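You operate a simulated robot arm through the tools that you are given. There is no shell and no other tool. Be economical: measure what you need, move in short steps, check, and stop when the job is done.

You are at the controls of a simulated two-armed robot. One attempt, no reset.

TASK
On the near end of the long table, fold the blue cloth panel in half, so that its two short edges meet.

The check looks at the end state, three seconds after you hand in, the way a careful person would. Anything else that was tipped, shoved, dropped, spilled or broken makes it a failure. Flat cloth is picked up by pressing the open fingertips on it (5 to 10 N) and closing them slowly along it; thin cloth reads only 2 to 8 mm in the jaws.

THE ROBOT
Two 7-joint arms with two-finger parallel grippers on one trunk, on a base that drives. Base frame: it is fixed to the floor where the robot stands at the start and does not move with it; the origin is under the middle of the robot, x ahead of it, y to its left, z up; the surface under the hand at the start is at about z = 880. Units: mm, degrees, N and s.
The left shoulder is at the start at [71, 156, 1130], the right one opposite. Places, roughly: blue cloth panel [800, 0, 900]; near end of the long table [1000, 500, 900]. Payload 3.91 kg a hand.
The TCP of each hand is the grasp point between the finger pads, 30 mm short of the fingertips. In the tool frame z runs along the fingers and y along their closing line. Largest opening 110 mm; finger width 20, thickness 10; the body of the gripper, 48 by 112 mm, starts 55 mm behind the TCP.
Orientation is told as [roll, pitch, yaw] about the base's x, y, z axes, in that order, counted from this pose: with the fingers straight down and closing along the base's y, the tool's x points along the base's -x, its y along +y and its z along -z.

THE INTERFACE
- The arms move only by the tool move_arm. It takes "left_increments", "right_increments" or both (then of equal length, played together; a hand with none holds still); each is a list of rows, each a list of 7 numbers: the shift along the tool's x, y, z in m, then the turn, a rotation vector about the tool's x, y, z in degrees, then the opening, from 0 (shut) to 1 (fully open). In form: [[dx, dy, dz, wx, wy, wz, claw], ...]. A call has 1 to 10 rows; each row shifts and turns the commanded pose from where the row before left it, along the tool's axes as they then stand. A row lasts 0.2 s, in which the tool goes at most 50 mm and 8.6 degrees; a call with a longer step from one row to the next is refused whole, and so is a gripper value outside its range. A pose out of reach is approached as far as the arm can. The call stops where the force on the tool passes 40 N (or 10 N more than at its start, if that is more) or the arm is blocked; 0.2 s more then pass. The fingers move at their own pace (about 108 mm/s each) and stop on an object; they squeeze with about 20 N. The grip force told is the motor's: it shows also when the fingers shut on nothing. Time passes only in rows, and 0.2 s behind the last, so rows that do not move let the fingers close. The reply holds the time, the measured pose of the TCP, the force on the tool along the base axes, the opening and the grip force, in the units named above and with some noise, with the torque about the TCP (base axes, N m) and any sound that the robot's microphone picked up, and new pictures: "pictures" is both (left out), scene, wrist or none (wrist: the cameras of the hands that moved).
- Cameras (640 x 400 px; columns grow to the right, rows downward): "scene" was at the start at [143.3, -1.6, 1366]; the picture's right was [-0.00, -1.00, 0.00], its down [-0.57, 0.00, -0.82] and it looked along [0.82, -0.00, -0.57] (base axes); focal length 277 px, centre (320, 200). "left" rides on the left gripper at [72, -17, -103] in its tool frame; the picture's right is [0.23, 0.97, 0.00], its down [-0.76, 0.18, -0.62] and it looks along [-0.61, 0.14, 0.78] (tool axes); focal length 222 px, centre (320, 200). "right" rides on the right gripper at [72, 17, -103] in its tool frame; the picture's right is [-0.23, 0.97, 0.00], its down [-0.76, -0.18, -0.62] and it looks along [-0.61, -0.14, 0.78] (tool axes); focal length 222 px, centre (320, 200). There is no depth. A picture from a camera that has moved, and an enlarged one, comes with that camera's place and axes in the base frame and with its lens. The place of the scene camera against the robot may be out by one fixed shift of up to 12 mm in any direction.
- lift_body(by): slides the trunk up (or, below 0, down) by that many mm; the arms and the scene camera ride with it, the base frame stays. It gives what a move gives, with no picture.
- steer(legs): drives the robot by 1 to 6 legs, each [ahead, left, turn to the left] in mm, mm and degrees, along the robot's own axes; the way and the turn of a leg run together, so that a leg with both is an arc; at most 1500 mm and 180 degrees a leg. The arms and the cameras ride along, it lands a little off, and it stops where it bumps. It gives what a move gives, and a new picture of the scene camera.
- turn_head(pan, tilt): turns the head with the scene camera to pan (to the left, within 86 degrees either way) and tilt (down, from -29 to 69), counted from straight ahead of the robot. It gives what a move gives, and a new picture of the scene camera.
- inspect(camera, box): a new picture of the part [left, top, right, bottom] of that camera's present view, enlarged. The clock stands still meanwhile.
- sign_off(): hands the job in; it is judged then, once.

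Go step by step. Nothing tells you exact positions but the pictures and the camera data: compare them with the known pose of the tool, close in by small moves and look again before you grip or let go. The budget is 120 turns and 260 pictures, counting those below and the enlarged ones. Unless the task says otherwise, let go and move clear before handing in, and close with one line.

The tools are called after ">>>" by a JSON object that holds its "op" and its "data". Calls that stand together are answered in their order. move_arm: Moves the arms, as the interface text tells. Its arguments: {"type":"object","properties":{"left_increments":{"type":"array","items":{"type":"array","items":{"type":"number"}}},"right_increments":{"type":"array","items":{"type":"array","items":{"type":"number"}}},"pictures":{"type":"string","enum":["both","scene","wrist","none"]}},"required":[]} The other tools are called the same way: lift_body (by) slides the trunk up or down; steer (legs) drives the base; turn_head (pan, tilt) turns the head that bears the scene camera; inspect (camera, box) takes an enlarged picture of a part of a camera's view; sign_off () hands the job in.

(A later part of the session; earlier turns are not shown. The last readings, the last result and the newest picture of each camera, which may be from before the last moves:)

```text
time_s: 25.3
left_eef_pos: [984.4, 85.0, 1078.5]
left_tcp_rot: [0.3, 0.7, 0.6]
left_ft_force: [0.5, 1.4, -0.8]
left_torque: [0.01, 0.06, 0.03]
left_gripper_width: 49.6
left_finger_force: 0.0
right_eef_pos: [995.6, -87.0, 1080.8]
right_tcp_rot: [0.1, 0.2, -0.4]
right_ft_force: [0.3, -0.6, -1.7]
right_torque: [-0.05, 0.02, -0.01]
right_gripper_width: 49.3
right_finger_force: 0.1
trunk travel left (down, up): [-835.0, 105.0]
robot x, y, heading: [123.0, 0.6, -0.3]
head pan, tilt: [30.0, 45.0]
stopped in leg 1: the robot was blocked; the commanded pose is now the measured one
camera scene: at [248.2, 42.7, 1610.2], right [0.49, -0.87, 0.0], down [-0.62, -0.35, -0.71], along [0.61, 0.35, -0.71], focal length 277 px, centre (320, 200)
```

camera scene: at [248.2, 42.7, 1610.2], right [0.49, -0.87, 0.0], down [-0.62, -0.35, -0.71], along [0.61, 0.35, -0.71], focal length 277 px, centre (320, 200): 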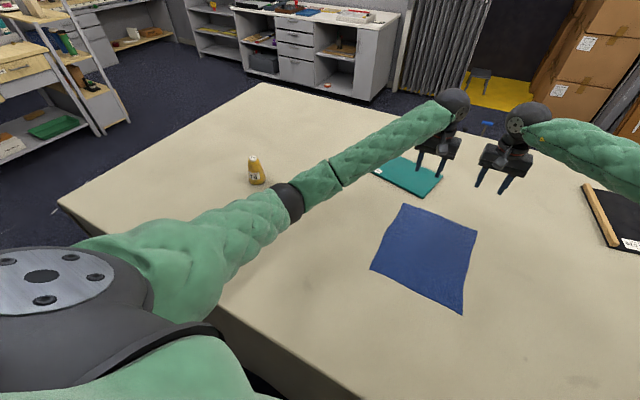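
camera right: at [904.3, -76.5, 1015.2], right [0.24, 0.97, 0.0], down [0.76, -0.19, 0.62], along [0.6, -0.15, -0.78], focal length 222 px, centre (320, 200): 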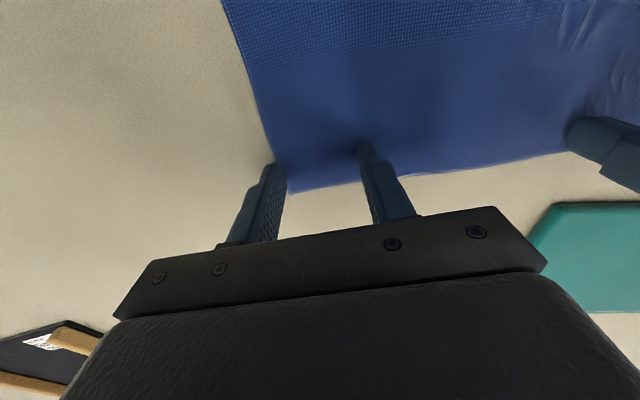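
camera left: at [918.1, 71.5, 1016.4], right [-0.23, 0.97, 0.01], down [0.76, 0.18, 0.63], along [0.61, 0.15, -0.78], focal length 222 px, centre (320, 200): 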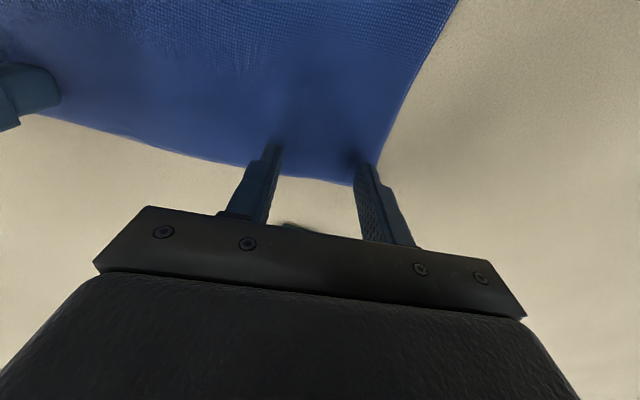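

The base touched the table at x=123, so I'll back off 8 mm and then descend with both hands.

>>> {"op": "steer", "data": {"legs": [[-8, 0, 0]]}}

>>> {"op": "turn_head", "data": {"pan": 0, "tilt": 45}}

>>> {"op": "move_arm", "data": {"left_increments": [[-0.004, 0, 0.035, 0, -0.6, 0, 0.45], [-0.004, 0, 0.035, 0, 0, 0, 0.45], [-0.004, 0, 0.035, 0, 0, 0, 0.45], [0, 0, 0.035, 0, 0, 0, 0.45], [0, 0, 0.015, 0, 0, 0, 0.45], [0, 0, 0, 0, 0, 0, 0.45]], "right_increments": [[0.004, 0, 0.035, 0, 0, 0, 0.45], [0.004, 0, 0.035, 0, 0, 0, 0.45], [0.003, 0, 0.035, 0, 0, 0, 0.45], [0, 0, 0.035, 0, 0, 0, 0.45], [0, 0, 0.017, 0, 0, 0, 0.45], [0, 0, 0, 0, 0, 0, 0.45]]}}

```text
time_s: 26.1
left_eef_pos: [976.8, 86.1, 1080.1]
left_tcp_rot: [0.3, 0.5, 0.6]
left_ft_force: [-0.5, 0.8, -0.4]
left_torque: [0.0, 0.03, -0.02]
left_gripper_width: 49.8
left_finger_force: 0.0
right_eef_pos: [987.0, -85.4, 1081.3]
right_tcp_rot: [0.0, 0.1, -0.4]
right_ft_force: [-0.7, 0.4, -0.5]
right_torque: [0.01, 0.0, -0.01]
right_gripper_width: 49.3
right_finger_force: 0.1
trunk travel left (down, up): [-835.0, 105.0]
robot x, y, heading: [109.3, 3.6, -0.3]
head pan, tilt: [30.0, 45.0]
camera scene: at [239.4, 42.8, 1610.1], right [0.49, -0.87, 0.0], down [-0.62, -0.35, -0.71], along [0.61, 0.35, -0.71], focal length 277 px, centre (320, 200)
```

scene: 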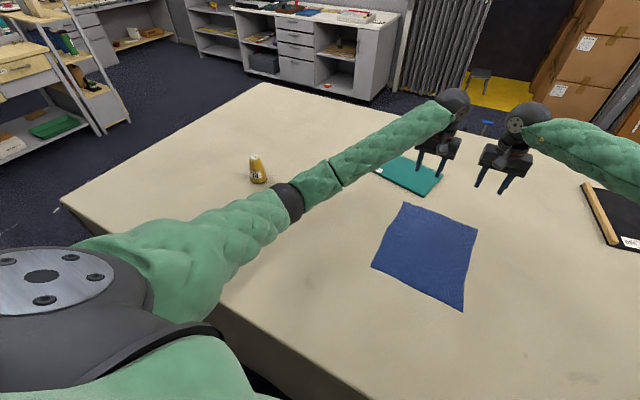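

```text
time_s: 27.0
left_eef_pos: [974.6, 86.0, 1081.6]
left_tcp_rot: [0.3, 0.4, 0.7]
left_ft_force: [-0.2, 0.1, -0.8]
left_torque: [-0.02, 0.05, -0.03]
left_gripper_width: 49.6
left_finger_force: 0.1
right_eef_pos: [984.7, -85.8, 1082.7]
right_tcp_rot: [0.2, 0.0, -0.5]
right_ft_force: [0.7, 0.4, -0.4]
right_torque: [-0.02, -0.01, -0.01]
right_gripper_width: 49.3
right_finger_force: 0.1
trunk travel left (down, up): [-835.0, 105.0]
robot x, y, heading: [107.2, 2.8, -0.3]
head pan, tilt: [0.0, 45.0]
camera scene: at [247.8, 2.2, 1610.5], right [-0.01, -1.0, 0.0], down [-0.71, 0.0, -0.71], along [0.71, 0.0, -0.71], focal length 277 px, centre (320, 200)
```

scene: 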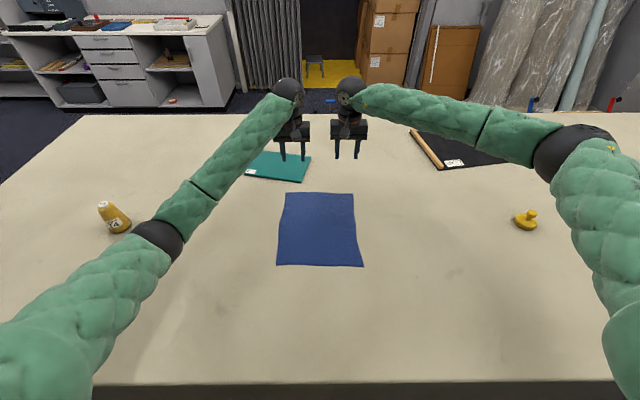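

```text
time_s: 28.4
left_eef_pos: [988.2, 88.0, 928.3]
left_tcp_rot: [0.2, -0.2, 0.6]
left_ft_force: [0.3, 1.1, -0.2]
left_torque: [0.04, 0.01, 0.0]
left_gripper_width: 49.4
left_finger_force: 0.1
right_eef_pos: [973.1, -86.7, 926.7]
right_tcp_rot: [0.1, -0.1, -0.4]
right_ft_force: [1.1, 0.7, -0.7]
right_torque: [-0.03, 0.0, 0.02]
right_gripper_width: 49.4
right_finger_force: 0.1
trunk travel left (down, up): [-835.0, 105.0]
robot x, y, heading: [110.7, 7.3, -0.5]
head pan, tilt: [0.0, 45.0]
camera scene: at [246.7, 2.3, 1610.6], right [-0.01, -1.0, 0.0], down [-0.71, 0.0, -0.71], along [0.71, 0.0, -0.71], focal length 277 px, centre (320, 200)
camera right: at [899.9, -67.5, 1029.0], right [0.23, 0.97, 0.0], down [0.76, -0.18, 0.62], along [0.61, -0.14, -0.78], focal length 222 px, centre (320, 200)
camera left: at [915.5, 68.4, 1028.1], right [-0.24, 0.97, 0.01], down [0.76, 0.18, 0.63], along [0.61, 0.15, -0.78], focal length 222 px, centre (320, 200)
```

scene: 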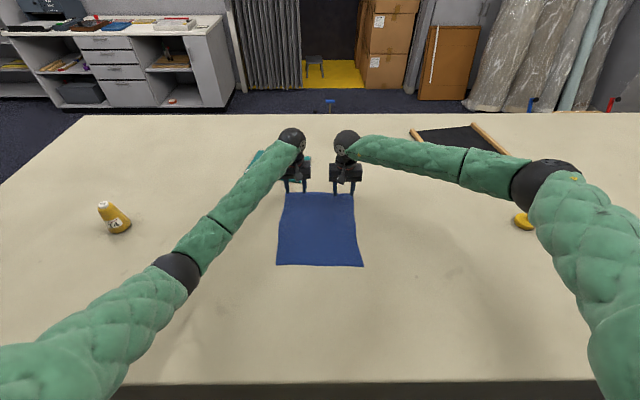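
right: 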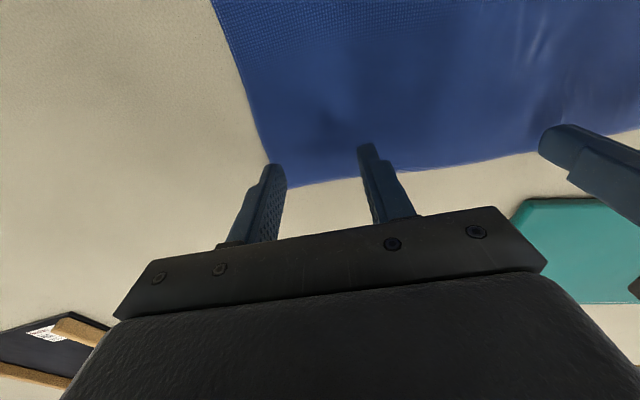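
left: 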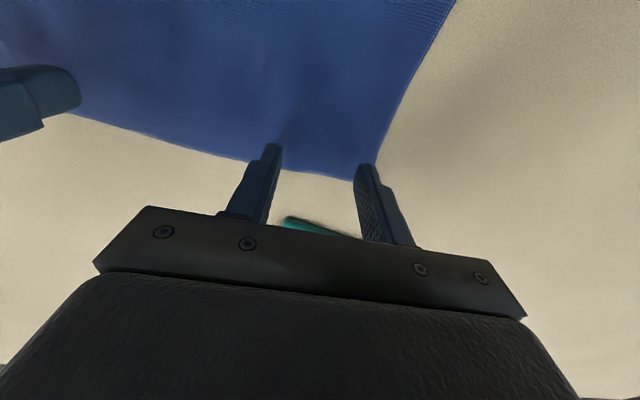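

Both hands follow now. I'll lower them to first contact.

>>> {"op": "move_arm", "data": {"left_increments": [[0, 0, 0.006, 0, 0, 0, 0.45], [0, 0, 0.006, 0, 0, 0, 0.45], [0, 0, 0.004, 0, 0, 0, 0.45], [0, 0, 0, 0, 0, 0, 0.45]], "right_increments": [[0.002, 0, 0.006, 0, 0, 0, 0.45], [0, 0, 0.006, 0, 0, 0, 0.45], [0, 0, 0.003, 0, 0, 0, 0.45], [0, 0, 0, 0, 0, 0, 0.45]], "pictures": "none"}}

```text
time_s: 29.4
left_eef_pos: [986.6, 86.3, 911.3]
left_tcp_rot: [0.3, -0.3, 0.7]
left_ft_force: [1.3, -1.6, 3.7]
left_torque: [-0.13, -0.03, 0.03]
left_gripper_width: 49.6
left_finger_force: 0.0
right_eef_pos: [971.1, -85.8, 912.1]
right_tcp_rot: [0.1, 0.0, -0.4]
right_ft_force: [-0.3, 0.1, 1.5]
right_torque: [-0.01, -0.02, 0.03]
right_gripper_width: 49.5
right_finger_force: 0.1
trunk travel left (down, up): [-835.0, 105.0]
robot x, y, heading: [105.2, 3.5, -0.2]
head pan, tilt: [0.0, 45.0]
```

>>> {"op": "move_arm", "data": {"left_increments": [[0, 0, 0.0004, 0, 0, 0, 0.45], [0, 0, 0, 0, 0, 0, 0.43], [0, 0, 0, 0, 0, 0, 0.41], [0, 0, 0, 0, 0, 0, 0.39], [0, 0, 0, 0, 0, 0, 0.37]], "right_increments": [[0, 0, 0.0008, 0, 0, 0, 0.45], [0, 0, 0, 0, 0, 0, 0.43], [0, 0, 0, 0, 0, 0, 0.41], [0, 0, 0, 0, 0, 0, 0.39], [0, 0, 0, 0, 0, 0, 0.37]], "pictures": "wrist"}}

```text
time_s: 30.6
left_eef_pos: [986.1, 87.0, 911.4]
left_tcp_rot: [0.2, -0.2, 0.6]
left_ft_force: [0.3, -0.1, 6.0]
left_torque: [-0.14, -0.03, 0.01]
left_gripper_width: 41.0
left_finger_force: 0.3
right_eef_pos: [970.1, -87.0, 910.4]
right_tcp_rot: [0.2, -0.1, -0.4]
right_ft_force: [1.3, 0.6, 7.1]
right_torque: [-0.11, -0.02, 0.05]
right_gripper_width: 41.6
right_finger_force: 0.3
trunk travel left (down, up): [-835.0, 105.0]
robot x, y, heading: [108.3, 6.0, -0.2]
head pan, tilt: [0.0, 45.0]
camera right: at [898.0, -67.6, 1014.1], right [0.23, 0.97, 0.0], down [0.76, -0.18, 0.62], along [0.61, -0.14, -0.78], focal length 222 px, centre (320, 200)
camera left: at [914.5, 67.7, 1012.9], right [-0.24, 0.97, 0.0], down [0.76, 0.18, 0.63], along [0.61, 0.15, -0.78], focal length 222 px, centre (320, 200)
```

right: 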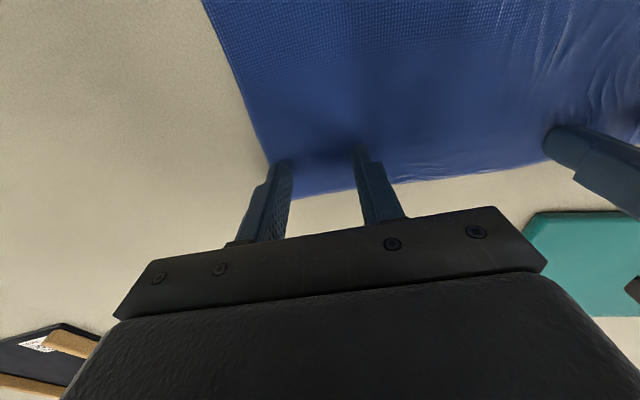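
left: 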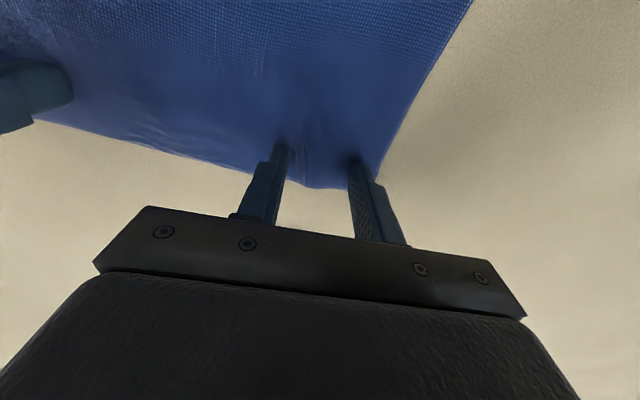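

Force is now 6–7 N on both hands and the cloth starts to draw together. I'll continue closing at the same pace.

>>> {"op": "move_arm", "data": {"left_increments": [[0, 0, 0, 0, 0, 0, 0.35], [0, 0, 0, 0, 0, 0, 0.33], [0, 0, 0, 0, 0, 0, 0.31], [0, 0, 0, 0, 0, 0, 0.29], [0, 0, 0, 0, 0, 0, 0.27], [0, 0, 0, 0, 0, 0, 0.25], [0, 0, 0, 0, 0, 0, 0.23], [0, 0, 0, 0, 0, 0, 0.21]], "right_increments": [[0, 0, 0, 0, 0, 0, 0.35], [0, 0, 0, 0, 0, 0, 0.33], [0, 0, 0, 0, 0, 0, 0.31], [0, 0, 0, 0, 0, 0, 0.29], [0, 0, 0, 0, 0, 0, 0.27], [0, 0, 0, 0, 0, 0, 0.25], [0, 0, 0, 0, 0, 0, 0.23], [0, 0, 0, 0, 0, 0, 0.21]], "pictures": "wrist"}}

```text
time_s: 32.4
left_eef_pos: [985.3, 85.9, 910.4]
left_tcp_rot: [0.3, -0.3, 0.6]
left_ft_force: [-0.9, -2.3, 6.1]
left_torque: [-0.1, 0.02, 0.0]
left_gripper_width: 23.2
left_finger_force: 0.6
right_eef_pos: [971.1, -85.9, 912.2]
right_tcp_rot: [0.1, -0.2, -0.3]
right_ft_force: [-0.3, 3.7, 7.7]
right_torque: [0.08, 0.0, 0.02]
right_gripper_width: 22.4
right_finger_force: 0.0
trunk travel left (down, up): [-835.0, 105.0]
robot x, y, heading: [113.0, 6.4, -0.4]
head pan, tilt: [0.0, 45.0]
camera right: at [897.7, -67.2, 1014.1], right [0.23, 0.97, 0.0], down [0.76, -0.18, 0.62], along [0.61, -0.14, -0.78], focal length 222 px, centre (320, 200)
camera left: at [914.4, 67.8, 1012.9], right [-0.24, 0.97, 0.0], down [0.76, 0.18, 0.63], along [0.61, 0.15, -0.78], focal length 222 px, centre (320, 200)
```

right: 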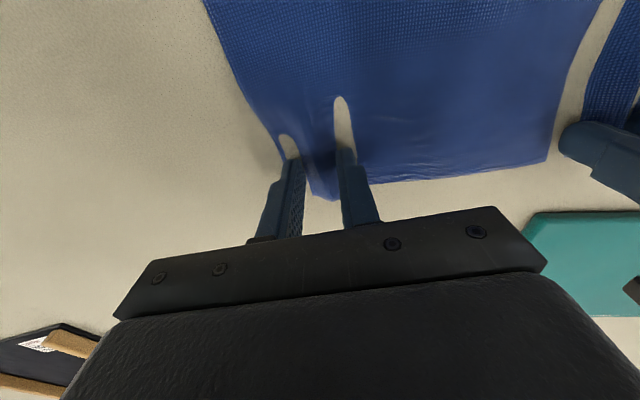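
left: 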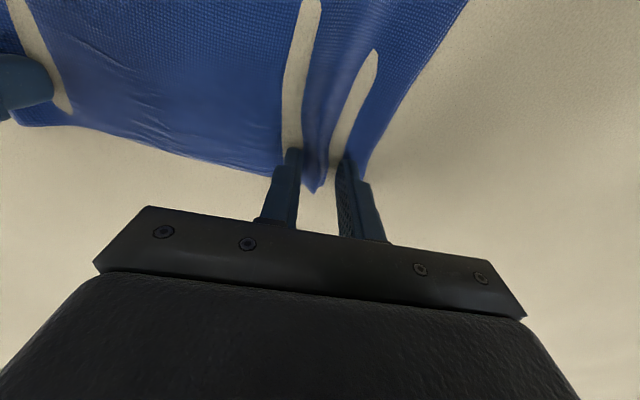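

A ridge is forming between the fingers on both hands. The light streaks look like cloth tucked by the tips. I'll finish closing.

>>> {"op": "move_arm", "data": {"left_increments": [[0, 0, 0, 0, 0, 0, 0.19], [0, 0, 0, 0, 0, 0, 0.17], [0, 0, 0, 0, 0, 0, 0.15], [0, 0, 0, 0, 0, 0, 0.13], [0, 0, 0, 0, 0, 0, 0.11], [0, 0, 0, 0, 0, 0, 0.09], [0, 0, 0, 0, 0, 0, 0.07], [0, 0, 0, 0, 0, 0, 0.05], [0, 0, 0, 0, 0, 0, 0.03], [0, 0, 0, 0, 0, 0, 0.0]], "right_increments": [[0, 0, 0, 0, 0, 0, 0.19], [0, 0, 0, 0, 0, 0, 0.17], [0, 0, 0, 0, 0, 0, 0.15], [0, 0, 0, 0, 0, 0, 0.13], [0, 0, 0, 0, 0, 0, 0.11], [0, 0, 0, 0, 0, 0, 0.09], [0, 0, 0, 0, 0, 0, 0.07], [0, 0, 0, 0, 0, 0, 0.05], [0, 0, 0, 0, 0, 0, 0.03], [0, 0, 0, 0, 0, 0, 0.0]], "pictures": "wrist"}}

```text
time_s: 34.6
left_eef_pos: [985.2, 86.4, 913.1]
left_tcp_rot: [0.4, -0.3, 0.6]
left_ft_force: [-0.3, -1.3, 13.3]
left_torque: [-0.08, -0.05, 0.02]
left_gripper_width: 0.0
left_finger_force: 20.3
right_eef_pos: [969.8, -85.6, 911.9]
right_tcp_rot: [0.1, -0.1, -0.4]
right_ft_force: [0.1, 6.0, 4.8]
right_torque: [0.16, -0.06, 0.12]
right_gripper_width: 2.3
right_finger_force: 19.6
trunk travel left (down, up): [-835.0, 105.0]
robot x, y, heading: [108.3, 0.7, -0.4]
head pan, tilt: [0.0, 45.0]
camera right: at [897.5, -67.1, 1014.2], right [0.23, 0.97, 0.0], down [0.76, -0.18, 0.62], along [0.61, -0.14, -0.78], focal length 222 px, centre (320, 200)
camera left: at [914.3, 68.2, 1013.4], right [-0.24, 0.97, 0.0], down [0.76, 0.18, 0.63], along [0.61, 0.15, -0.78], focal length 222 px, centre (320, 200)
```

right: 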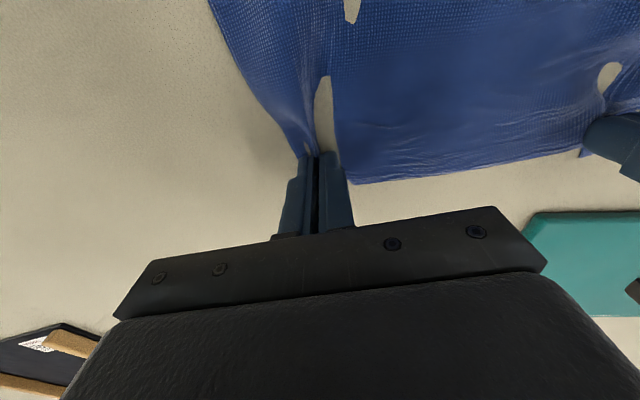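
left: 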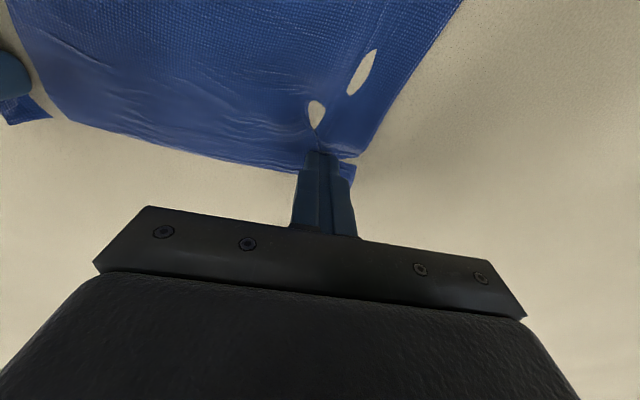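

The right hand holds cloth at 2.3 mm, but the left slipped off at 0.0 mm. The right will hold still while I lift, reopen and retry the left.

>>> {"op": "move_arm", "data": {"left_increments": [[0, 0, -0.006, 0, 0, 0, 0.0], [0, 0, 0, 0, 0, 0, 0.45], [0, 0, 0, 0, 0, 0, 0.45], [0, -0.001, 0.002, 0, 0, 0, 0.45], [0, 0, 0, 0, 0, 0, 0.45]], "pictures": "both"}}

```text
time_s: 35.8
left_eef_pos: [987.2, 86.2, 915.5]
left_tcp_rot: [0.3, -0.2, 0.7]
left_ft_force: [0.8, -0.2, -0.8]
left_torque: [0.02, 0.0, 0.01]
left_gripper_width: 49.3
left_finger_force: 0.1
right_eef_pos: [971.2, -86.5, 910.9]
right_tcp_rot: [0.1, -0.2, -0.3]
right_ft_force: [-2.6, 1.7, 11.2]
right_torque: [0.03, 0.04, -0.04]
right_gripper_width: 2.1
right_finger_force: 20.1
trunk travel left (down, up): [-835.0, 105.0]
robot x, y, heading: [110.0, 4.8, -0.1]
head pan, tilt: [0.0, 45.0]
camera scene: at [245.6, 2.5, 1610.7], right [-0.01, -1.0, 0.0], down [-0.71, 0.0, -0.71], along [0.71, 0.0, -0.71], focal length 277 px, centre (320, 200)
camera left: at [914.7, 66.9, 1016.8], right [-0.24, 0.97, 0.0], down [0.76, 0.18, 0.63], along [0.61, 0.15, -0.78], focal length 222 px, centre (320, 200)
```

scene: 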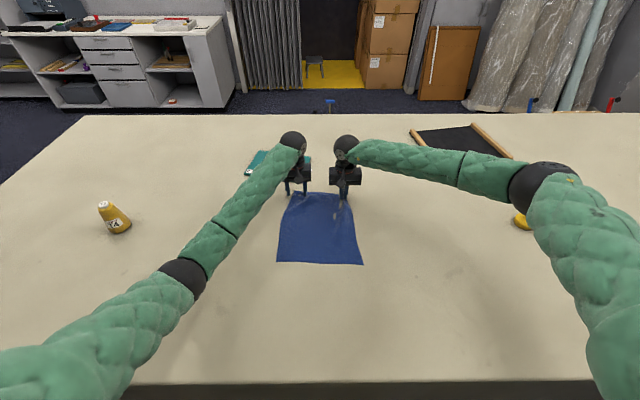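
left: 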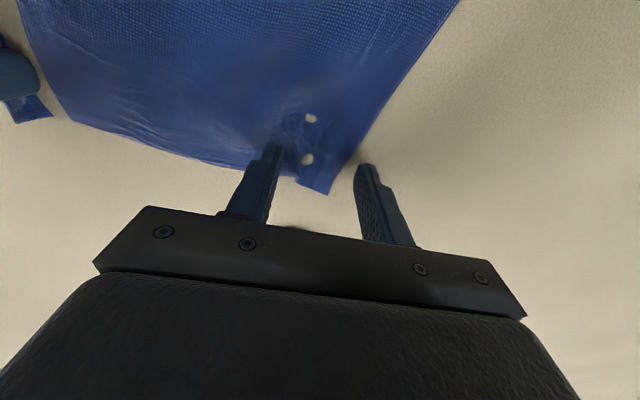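

The left corner has been dragged in to about y 97, so I'll move the left hand inward by 17 mm with a smaller opening and press again.

>>> {"op": "move_arm", "data": {"left_increments": [[0, -0.009, -0.002, 0, 0, 0, 0.4], [0, -0.008, 0, 0, 0, 0, 0.36], [0, 0, 0.003, 0, 0, 0, 0.36], [0, 0, 0.0025, 0, 0, 0, 0.36], [0, 0, 0, 0, 0, 0, 0.36]], "pictures": "wrist"}}

```text
time_s: 37.0
left_eef_pos: [986.6, 69.1, 911.0]
left_tcp_rot: [0.2, -0.3, 0.6]
left_ft_force: [0.9, 0.0, 1.4]
left_torque: [-0.03, 0.0, 0.0]
left_gripper_width: 39.5
left_finger_force: 0.1
right_eef_pos: [970.3, -86.5, 912.2]
right_tcp_rot: [0.1, -0.1, -0.5]
right_ft_force: [-0.1, 0.3, 11.0]
right_torque: [0.0, -0.03, 0.02]
right_gripper_width: 2.0
right_finger_force: 20.1
trunk travel left (down, up): [-835.0, 105.0]
robot x, y, heading: [110.6, 4.5, -0.6]
head pan, tilt: [0.0, 45.0]
camera left: at [914.9, 50.1, 1013.0], right [-0.24, 0.97, 0.0], down [0.76, 0.18, 0.63], along [0.61, 0.15, -0.78], focal length 222 px, centre (320, 200)
```

left: 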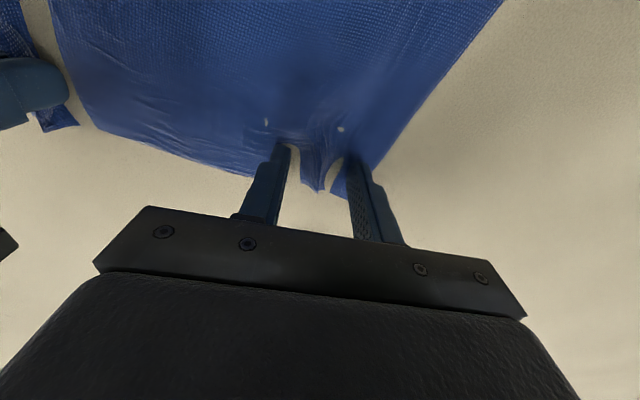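

The left tips now straddle the pleat inside the corner. I'll press a touch more and close slowly.

>>> {"op": "move_arm", "data": {"left_increments": [[0, 0, 0.0008, 0, 0, 0, 0.36], [0, 0, 0, 0, 0, 0, 0.34], [0, 0, 0, 0, 0, 0, 0.32], [0, 0, 0, 0, 0, 0, 0.3], [0, 0, 0, 0, 0, 0, 0.28], [0, 0, 0, 0, 0, 0, 0.26], [0, 0, 0, 0, 0, 0, 0.24], [0, 0, 0, 0, 0, 0, 0.22], [0, 0, 0, 0, 0, 0, 0.2]], "pictures": "wrist"}}

```text
time_s: 39.0
left_eef_pos: [985.8, 68.7, 910.3]
left_tcp_rot: [0.3, -0.3, 0.7]
left_ft_force: [0.3, -0.7, 15.6]
left_torque: [-0.23, -0.02, -0.05]
left_gripper_width: 22.9
left_finger_force: 0.9
right_eef_pos: [970.3, -86.4, 911.3]
right_tcp_rot: [0.1, -0.1, -0.4]
right_ft_force: [3.0, 1.4, 5.5]
right_torque: [0.08, -0.1, 0.0]
right_gripper_width: 2.3
right_finger_force: 19.9
trunk travel left (down, up): [-835.0, 105.0]
robot x, y, heading: [110.1, 4.9, -0.2]
head pan, tilt: [0.0, 45.0]
camera left: at [914.6, 49.8, 1012.7], right [-0.24, 0.97, 0.0], down [0.76, 0.18, 0.63], along [0.61, 0.15, -0.78], focal length 222 px, centre (320, 200)
```

left: 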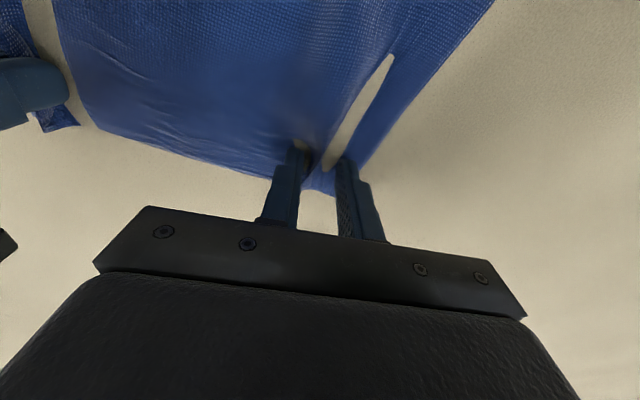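

Force has crept up to 15.6 N, so I'll ease up about 0.8 mm and keep closing.

>>> {"op": "move_arm", "data": {"left_increments": [[0, 0, -0.0008, 0, 0, 0, 0.19], [0, 0, 0, 0, 0, 0, 0.17], [0, 0, 0, 0, 0, 0, 0.15], [0, 0, 0, 0, 0, 0, 0.13], [0, 0, 0, 0, 0, 0, 0.11], [0, 0, -0.0003, 0, 0, 0, 0.09], [0, 0, 0, 0, 0, 0, 0.07], [0, 0, -0.0003, 0, 0, 0, 0.05], [0, 0, 0, 0, 0, 0, 0.02], [0, 0, 0, 0, 0, 0, 0]], "pictures": "wrist"}}

```text
time_s: 41.2
left_eef_pos: [986.8, 68.6, 911.8]
left_tcp_rot: [0.3, -0.3, 0.6]
left_ft_force: [-0.5, -8.7, -0.8]
left_torque: [-0.2, 0.03, 0.04]
left_gripper_width: 2.3
left_finger_force: 20.3
right_eef_pos: [969.4, -85.4, 910.6]
right_tcp_rot: [0.1, -0.1, -0.5]
right_ft_force: [-3.2, 4.3, 10.1]
right_torque: [0.15, 0.06, 0.05]
right_gripper_width: 2.1
right_finger_force: 19.9
trunk travel left (down, up): [-835.0, 105.0]
robot x, y, heading: [108.0, 1.4, -0.5]
head pan, tilt: [0.0, 45.0]
camera left: at [914.6, 49.5, 1013.6], right [-0.24, 0.97, 0.0], down [0.76, 0.18, 0.63], along [0.61, 0.15, -0.78], focal length 222 px, centre (320, 200)
```

left: 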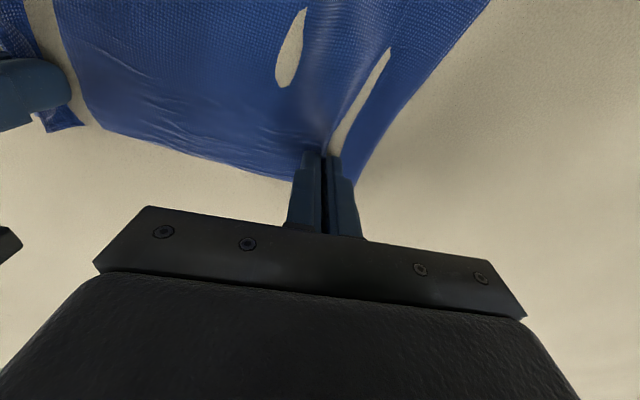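

Both hands now hold cloth at 2.3 and 2.1 mm. I'll lift both slowly by 40 mm, drawing slightly towards me, to check the hold.

>>> {"op": "move_arm", "data": {"left_increments": [[0.002, 0, -0.01, 0, 0, 0, 0], [0.002, 0, -0.01, 0, 0, 0, 0], [0.002, 0, -0.01, 0, 0, 0, 0], [0.002, 0, -0.01, 0, 0, 0, 0], [0, 0, 0, 0, 0, 0, 0]], "right_increments": [[0.002, 0, -0.01, 0, 0, 0, 0], [0.002, 0, -0.01, 0, 0, 0, 0], [0.002, 0, -0.01, 0, 0, 0, 0], [0.002, 0, -0.01, 0, 0, 0, 0], [0, 0, 0, 0, 0, 0, 0]]}}

>>> {"op": "inspect", "data": {"camera": "scene", "box": [230, 130, 410, 280]}}

```text
time_s: 42.4
left_eef_pos: [979.2, 69.7, 951.0]
left_tcp_rot: [0.3, -0.2, 0.7]
left_ft_force: [0.2, -8.7, -0.2]
left_torque: [-0.26, 0.01, 0.06]
left_gripper_width: 2.0
left_finger_force: 19.8
right_eef_pos: [963.2, -86.7, 950.0]
right_tcp_rot: [0.2, 0.0, -0.4]
right_ft_force: [0.4, 7.5, 0.2]
right_torque: [0.27, 0.0, 0.06]
right_gripper_width: 2.0
right_finger_force: 19.7
trunk travel left (down, up): [-835.0, 105.0]
robot x, y, heading: [110.1, 3.9, -0.4]
head pan, tilt: [0.0, 45.0]
camera scene: at [247.3, 2.2, 1610.5], right [-0.01, -1.0, 0.0], down [-0.71, 0.0, -0.71], along [0.71, 0.0, -0.71], focal length 277 px, centre (320, 200)
camera right: at [891.2, -67.3, 1053.1], right [0.23, 0.97, 0.0], down [0.76, -0.18, 0.62], along [0.61, -0.14, -0.78], focal length 222 px, centre (320, 200)
camera left: at [907.5, 49.9, 1052.7], right [-0.24, 0.97, 0.0], down [0.76, 0.18, 0.63], along [0.61, 0.15, -0.78], focal length 222 px, centre (320, 200)
```

scene: 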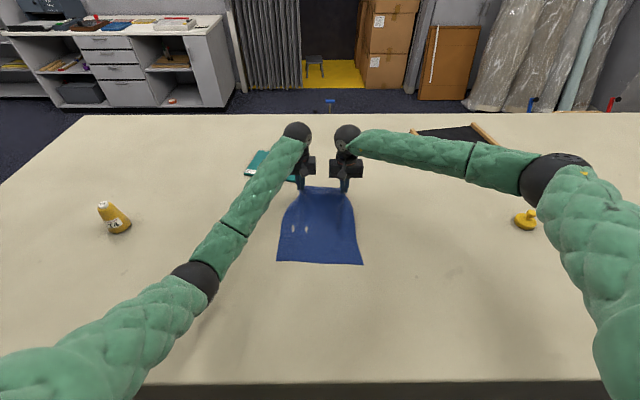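
right: 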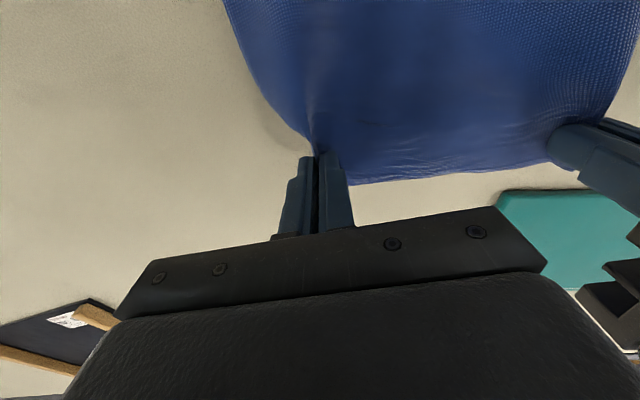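
left: 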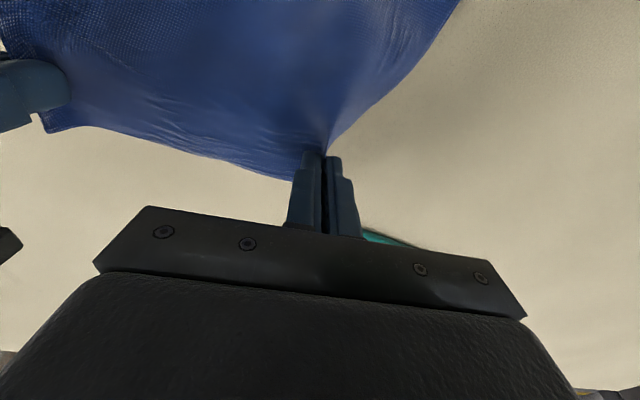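

```text
2.67 times, centred on (320, 205) of scene
camera zoom: at [247.3, 2.2, 1610.5], right [-0.01, -1.0, 0.0], down [-0.71, 0.0, -0.71], along [0.71, 0.0, -0.71], focal length 738 px, centre (320, 187)
```

zoom: 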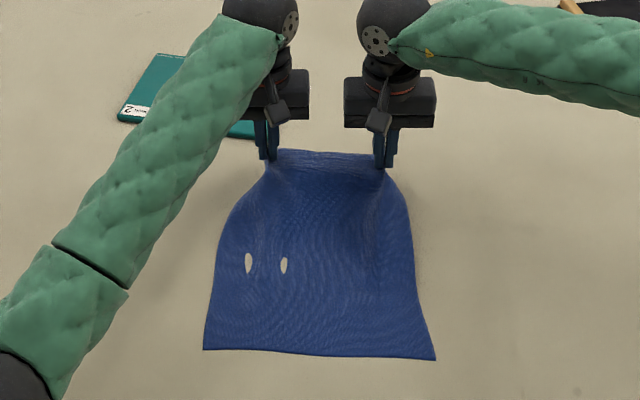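

Both corners come up cleanly and the far edge is stretched between the hands. I'll swing it up and over towards the near edge in an arc, tilting the fingers forward so the edge flips.

>>> {"op": "move_arm", "data": {"left_increments": [[0.014, -0.002, -0.016, 0, -4, 0, 0], [0.0116, 0, -0.0199, 0, -4, 0, 0], [0.0136, 0, -0.018, 0, -4, 0, 0], [0.0139, 0, -0.0162, 0, -4, 0, 0], [0.0158, 0, -0.0138, 0, -4, 0, 0], [0.0173, 0, -0.0138, 0, -4, 0, 0], [0.0178, 0, -0.0117, 0, -4, 0, 0], [0.0189, 0, -0.0112, 0, -4, 0, 0], [0, 0, 0, 0, 0, 0, 0]], "right_increments": [[0.014, 0.002, -0.016, 0, -4, 0, 0], [0.0116, 0, -0.0199, 0, -4, 0, 0], [0.0136, 0, -0.018, 0, -4, 0, 0], [0.0139, 0, -0.0162, 0, -4, 0, 0], [0.0158, 0, -0.0138, 0, -4, 0, 0], [0.0173, 0, -0.0138, 0, -4, 0, 0], [0.0178, 0, -0.0117, 0, -4, 0, 0], [0.0189, 0, -0.0112, 0, -4, 0, 0], [0, 0, 0, 0, 0, 0, 0]]}}

```text
time_s: 44.6
left_eef_pos: [887.2, 49.2, 1105.3]
left_tcp_rot: [0.7, -37.7, -0.3]
left_ft_force: [-10.7, -29.6, -14.1]
left_torque: [-0.83, 0.63, -0.57]
left_gripper_width: 3.5
left_finger_force: 19.6
right_eef_pos: [837.8, -94.5, 1036.8]
right_tcp_rot: [1.1, -31.8, -0.8]
right_ft_force: [10.6, 31.6, 14.6]
right_torque: [0.83, -0.55, 0.44]
right_gripper_width: 3.0
right_finger_force: 19.5
trunk travel left (down, up): [-835.0, 105.0]
robot x, y, heading: [115.3, 0.7, -0.6]
head pan, tilt: [0.0, 45.0]
stopped in row 9 (left hand): the arm was blocked; the commanded pose is now the measured one
camera scene: at [269.8, -54.7, 1615.9], right [-0.01, -1.0, -0.03], down [-0.71, 0.03, -0.7], along [0.7, 0.01, -0.71], focal length 277 px, centre (320, 200)
camera right: at [721.5, -75.8, 1085.7], right [0.2, 0.97, 0.14], down [0.32, -0.19, 0.93], along [0.93, -0.14, -0.35], focal length 222 px, centre (320, 200)
camera left: at [767.8, 29.9, 1140.8], right [-0.18, 0.97, -0.13], down [0.22, 0.17, 0.96], along [0.96, 0.15, -0.25], focal length 222 px, centre (320, 200)
```

scene: 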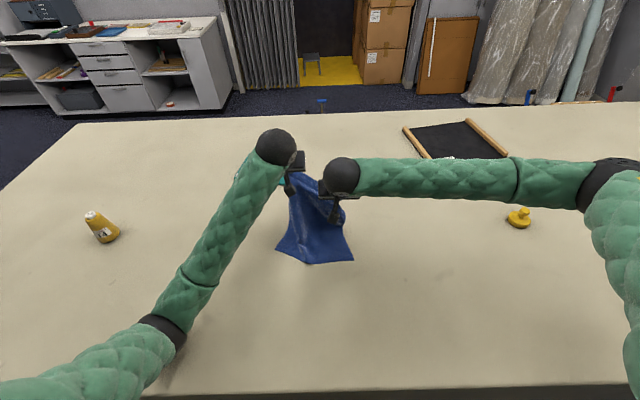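
right: 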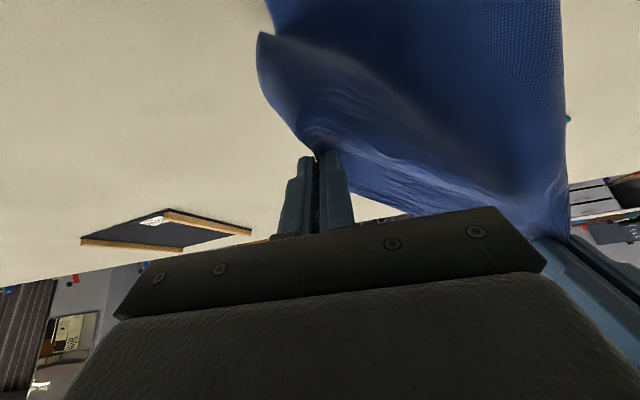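
left: 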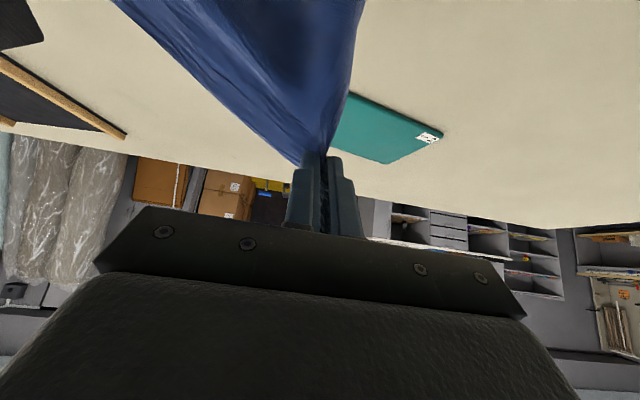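

The left arm stalled: its low elbow is bearing on the table edge again, and the torso is leaning. I'll first bring the right hand level with the left to take the strain off the cloth, then raise the trunk.

>>> {"op": "move_arm", "data": {"right_increments": [[-0.019, 0, -0.006, 0, -2, 0, 0], [-0.019, 0, -0.006, 0, -2, 0, 0], [-0.019, 0, -0.006, 0, -2, 0, 0], [-0.019, 0, -0.006, 0, 0, 0, 0], [0, 0, 0, 0, 0, 0, 0]], "pictures": "none"}}

>>> {"op": "lift_body", "data": {"by": 60}}

>>> {"op": "inspect", "data": {"camera": "scene", "box": [0, 0, 640, 400]}}

```text
time_s: 45.8
left_eef_pos: [869.0, 21.7, 1106.2]
left_tcp_rot: [0.2, -37.8, -3.9]
left_ft_force: [0.5, 0.1, -0.8]
left_torque: [0.01, 0.01, -0.02]
left_gripper_width: 2.2
left_finger_force: 19.8
right_eef_pos: [861.0, -123.5, 1110.2]
right_tcp_rot: [0.2, -38.4, -4.9]
right_ft_force: [0.1, 0.5, -0.8]
right_torque: [0.01, -0.01, 0.02]
right_gripper_width: 2.3
right_finger_force: 20.1
trunk travel left (down, up): [-835.0, 105.0]
robot x, y, heading: [117.3, 23.0, -4.7]
head pan, tilt: [0.0, 45.0]
```

```text
time_s: 46.8
left_eef_pos: [873.3, 41.1, 1144.1]
left_tcp_rot: [-0.6, -36.6, -2.9]
left_ft_force: [-0.8, -0.6, -0.3]
left_torque: [-0.02, 0.01, -0.02]
left_gripper_width: 2.3
left_finger_force: 19.8
right_eef_pos: [871.6, -105.7, 1155.9]
right_tcp_rot: [-0.5, -38.0, -3.8]
right_ft_force: [1.0, 1.2, 0.1]
right_torque: [-0.01, 0.05, -0.02]
right_gripper_width: 2.3
right_finger_force: 19.9
trunk travel left (down, up): [-895.0, 45.0]
robot x, y, heading: [121.0, 23.1, -4.3]
head pan, tilt: [0.0, 45.0]
```

```text
1.00 times, centred on (320, 200) of scene (not enlarged: the box is as wide or as high as the picture)
camera zoom: at [257.2, 10.9, 1669.7], right [-0.07, -1.0, 0.0], down [-0.71, 0.05, -0.71], along [0.7, -0.05, -0.71], focal length 277 px, centre (320, 200)
```

zoom: 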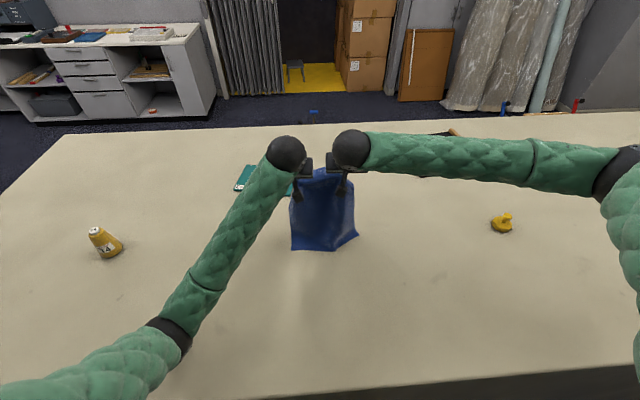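

The cloth now hangs from both hands with its near edge still on the table, turned about 9°. I'll extend the arms forward and down along the fingers so its lower half lies flat again, then use the base to carry the upper half back, which keeps the left elbow high.

>>> {"op": "move_arm", "data": {"left_increments": [[-0.0014, 0.0013, 0.0207, 0, 0, 0, 0], [-0.0014, 0.0013, 0.0207, 0, 0, 0, 0], [-0.0014, 0.0013, 0.0207, 0, 0, 0, 0], [-0.0014, 0.0013, 0.0207, 0, 0, 0, 0], [-0.0014, 0.0013, 0.0207, 0, 0, 0, 0], [0, 0, 0, 0, 0, 0, 0]], "right_increments": [[-0.0032, 0.002, 0.0249, 0, 0, 0, 0], [-0.0032, 0.002, 0.0249, 0, 0, 0, 0], [-0.0032, 0.002, 0.0249, 0, 0, 0, 0], [-0.0032, 0.002, 0.0249, 0, 0, 0, 0], [-0.0032, 0.002, 0.0249, 0, 0, 0, 0], [0, 0, 0, 0, 0, 0, 0]]}}

```text
time_s: 48.2
left_eef_pos: [939.5, 41.9, 1066.9]
left_tcp_rot: [-0.6, -36.7, -2.9]
left_ft_force: [0.1, -1.1, 0.2]
left_torque: [0.01, -0.02, 0.01]
left_gripper_width: 2.1
left_finger_force: 19.8
right_eef_pos: [958.9, -101.9, 1070.6]
right_tcp_rot: [-0.5, -38.2, -3.9]
right_ft_force: [-1.0, 0.6, -0.3]
right_torque: [0.06, -0.01, 0.04]
right_gripper_width: 1.9
right_finger_force: 20.3
trunk travel left (down, up): [-895.0, 45.0]
robot x, y, heading: [116.7, 23.6, -4.2]
head pan, tilt: [0.0, 45.0]
camera scene: at [253.0, 10.0, 1670.7], right [-0.07, -1.0, 0.0], down [-0.7, 0.05, -0.71], along [0.71, -0.05, -0.71], focal length 277 px, centre (320, 200)
camera right: at [839.6, -75.1, 1107.2], right [0.25, 0.96, 0.13], down [0.2, -0.19, 0.96], along [0.95, -0.21, -0.24], focal length 222 px, centre (320, 200)
camera left: at [819.3, 31.7, 1105.5], right [-0.13, 0.98, -0.14], down [0.25, 0.17, 0.95], along [0.96, 0.08, -0.27], focal length 222 px, centre (320, 200)
```

scene: 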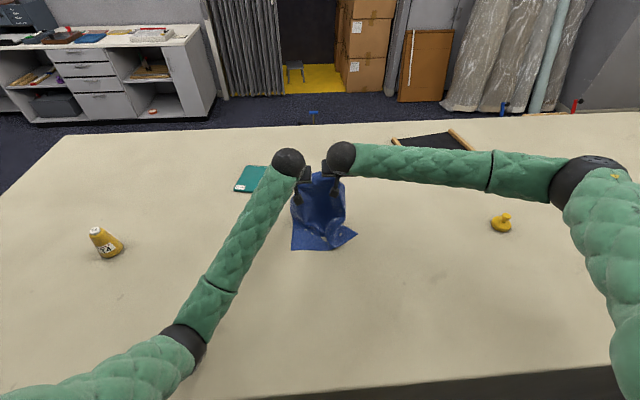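
right: 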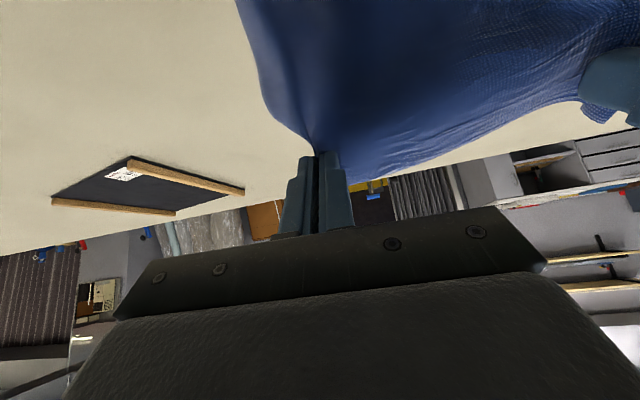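
left: 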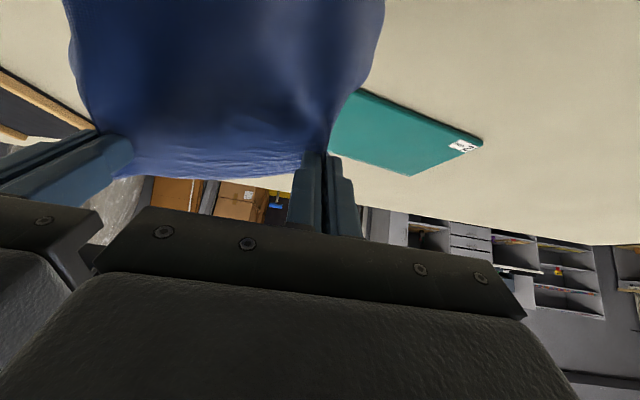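

>>> {"op": "inspect", "data": {"camera": "scene", "box": [230, 130, 410, 270]}}

```text
2.86 times, centred on (320, 200) of scene
camera zoom: at [253.0, 10.0, 1670.7], right [-0.07, -1.0, 0.0], down [-0.7, 0.05, -0.71], along [0.71, -0.05, -0.71], focal length 791 px, centre (320, 200)
```

zoom: 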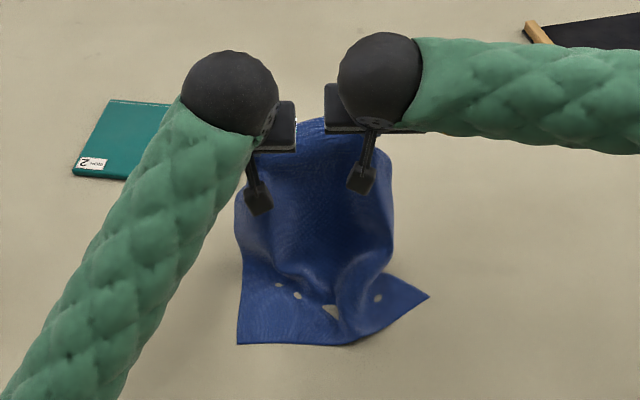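

The lower part is crumpled, so I won't fold from here. I'll lift the cloth clear so it hangs straight, then lay it flat again by driving backwards.

>>> {"op": "lift_body", "data": {"by": 45}}

>>> {"op": "move_arm", "data": {"left_increments": [[-0.0121, 0, -0.0159, 0, 0, 0, 0], [-0.0121, 0, -0.0159, 0, 0, 0, 0], [-0.0121, 0, -0.0159, 0, 0, 0, 0], [-0.0121, 0, -0.0159, 0, 0, 0, 0], [-0.0121, 0, -0.0159, 0, 0, 0, 0], [-0.0121, 0, -0.0159, 0, 0, 0, 0], [0, 0, 0, 0, 0, 0, 0], [0, 0, 0, 0, 0, 0, 0]], "right_increments": [[-0.0121, 0, -0.0159, 0, 0, 0, 0], [-0.0121, 0, -0.0159, 0, 0, 0, 0], [-0.0121, 0, -0.0159, 0, 0, 0, 0], [-0.0121, 0, -0.0159, 0, 0, 0, 0], [-0.0121, 0, -0.0159, 0, 0, 0, 0], [-0.0121, 0, -0.0159, 0, 0, 0, 0], [0, 0, 0, 0, 0, 0, 0], [0, 0, 0, 0, 0, 0, 0]]}}

```text
time_s: 49.1
left_eef_pos: [941.8, 42.4, 1111.3]
left_tcp_rot: [-0.7, -36.6, -2.9]
left_ft_force: [0.2, -0.7, -1.4]
left_torque: [-0.02, -0.01, -0.02]
left_gripper_width: 2.2
left_finger_force: 20.0
right_eef_pos: [961.2, -101.4, 1114.0]
right_tcp_rot: [-0.6, -38.1, -3.8]
right_ft_force: [0.2, 0.6, 0.5]
right_torque: [0.0, 0.02, 0.04]
right_gripper_width: 2.0
right_finger_force: 20.0
trunk travel left (down, up): [-940.0, 0.0]
robot x, y, heading: [119.0, 24.6, -4.3]
head pan, tilt: [0.0, 45.0]
```

```text
time_s: 50.9
left_eef_pos: [941.9, 43.4, 1231.0]
left_tcp_rot: [-0.7, -36.7, -3.0]
left_ft_force: [-0.2, -0.8, 0.6]
left_torque: [0.03, 0.0, -0.01]
left_gripper_width: 1.9
left_finger_force: 19.4
right_eef_pos: [957.0, -100.4, 1234.0]
right_tcp_rot: [-0.5, -38.0, -3.9]
right_ft_force: [0.8, 0.7, -0.3]
right_torque: [-0.01, 0.0, 0.01]
right_gripper_width: 2.2
right_finger_force: 20.2
trunk travel left (down, up): [-940.0, 0.0]
robot x, y, heading: [118.7, 25.1, -4.4]
head pan, tilt: [0.0, 45.0]
camera scene: at [254.5, 11.1, 1715.6], right [-0.07, -1.0, 0.0], down [-0.71, 0.05, -0.71], along [0.7, -0.05, -0.71], focal length 277 px, centre (320, 200)
camera right: at [838.4, -73.3, 1270.9], right [0.25, 0.96, 0.13], down [0.2, -0.19, 0.96], along [0.95, -0.21, -0.24], focal length 222 px, centre (320, 200)
camera left: at [821.7, 33.4, 1270.2], right [-0.13, 0.98, -0.14], down [0.25, 0.17, 0.95], along [0.96, 0.08, -0.27], focal length 222 px, centre (320, 200)
```

scene: 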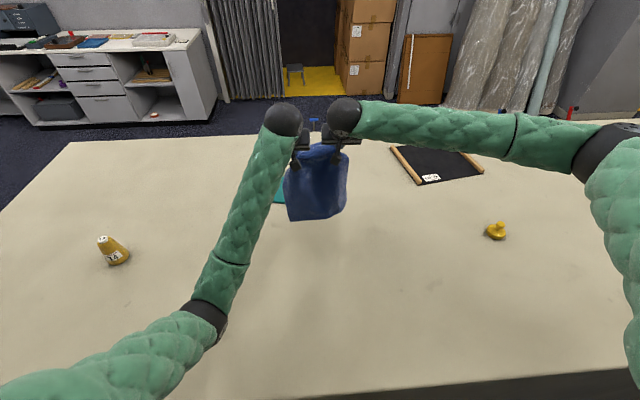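
right: 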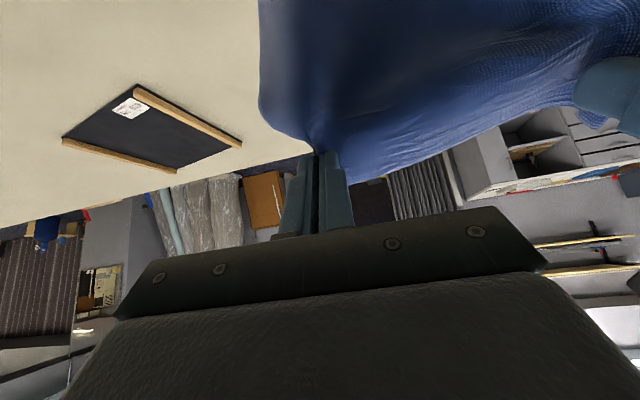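
left: 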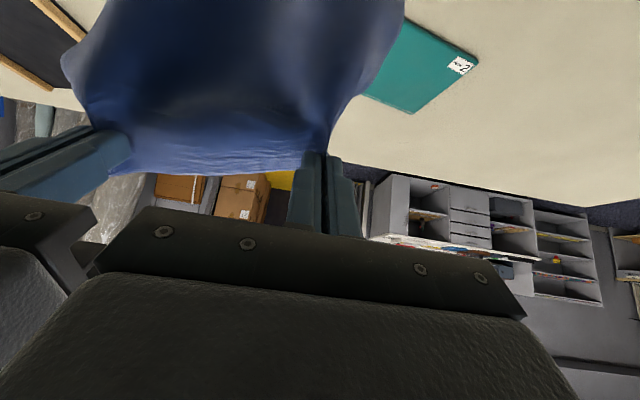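

The cloth hangs straight. I'll square up the robot and drive back a little, then start laying it.

>>> {"op": "steer", "data": {"legs": [[-60, -30, 4.3]]}}

```text
time_s: 51.9
left_eef_pos: [878.8, 80.2, 1230.0]
left_tcp_rot: [-0.7, -36.5, 1.5]
left_ft_force: [-0.4, -0.9, -0.7]
left_torque: [-0.01, 0.03, 0.01]
left_gripper_width: 1.9
left_finger_force: 20.1
right_eef_pos: [906.1, -63.2, 1232.3]
right_tcp_rot: [-0.7, -38.0, 0.6]
right_ft_force: [-0.3, 1.0, 0.4]
right_torque: [0.0, -0.01, 0.02]
right_gripper_width: 2.1
right_finger_force: 20.0
trunk travel left (down, up): [-940.0, 0.0]
robot x, y, heading: [61.8, -5.8, 0.3]
head pan, tilt: [0.0, 45.0]
camera scene: at [197.5, -5.8, 1715.0], right [0.0, -1.0, 0.0], down [-0.71, 0.0, -0.71], along [0.71, 0.0, -0.71], focal length 277 px, centre (320, 200)
```

scene: 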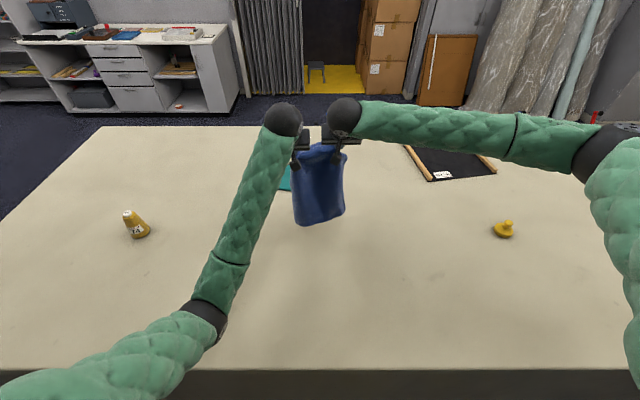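

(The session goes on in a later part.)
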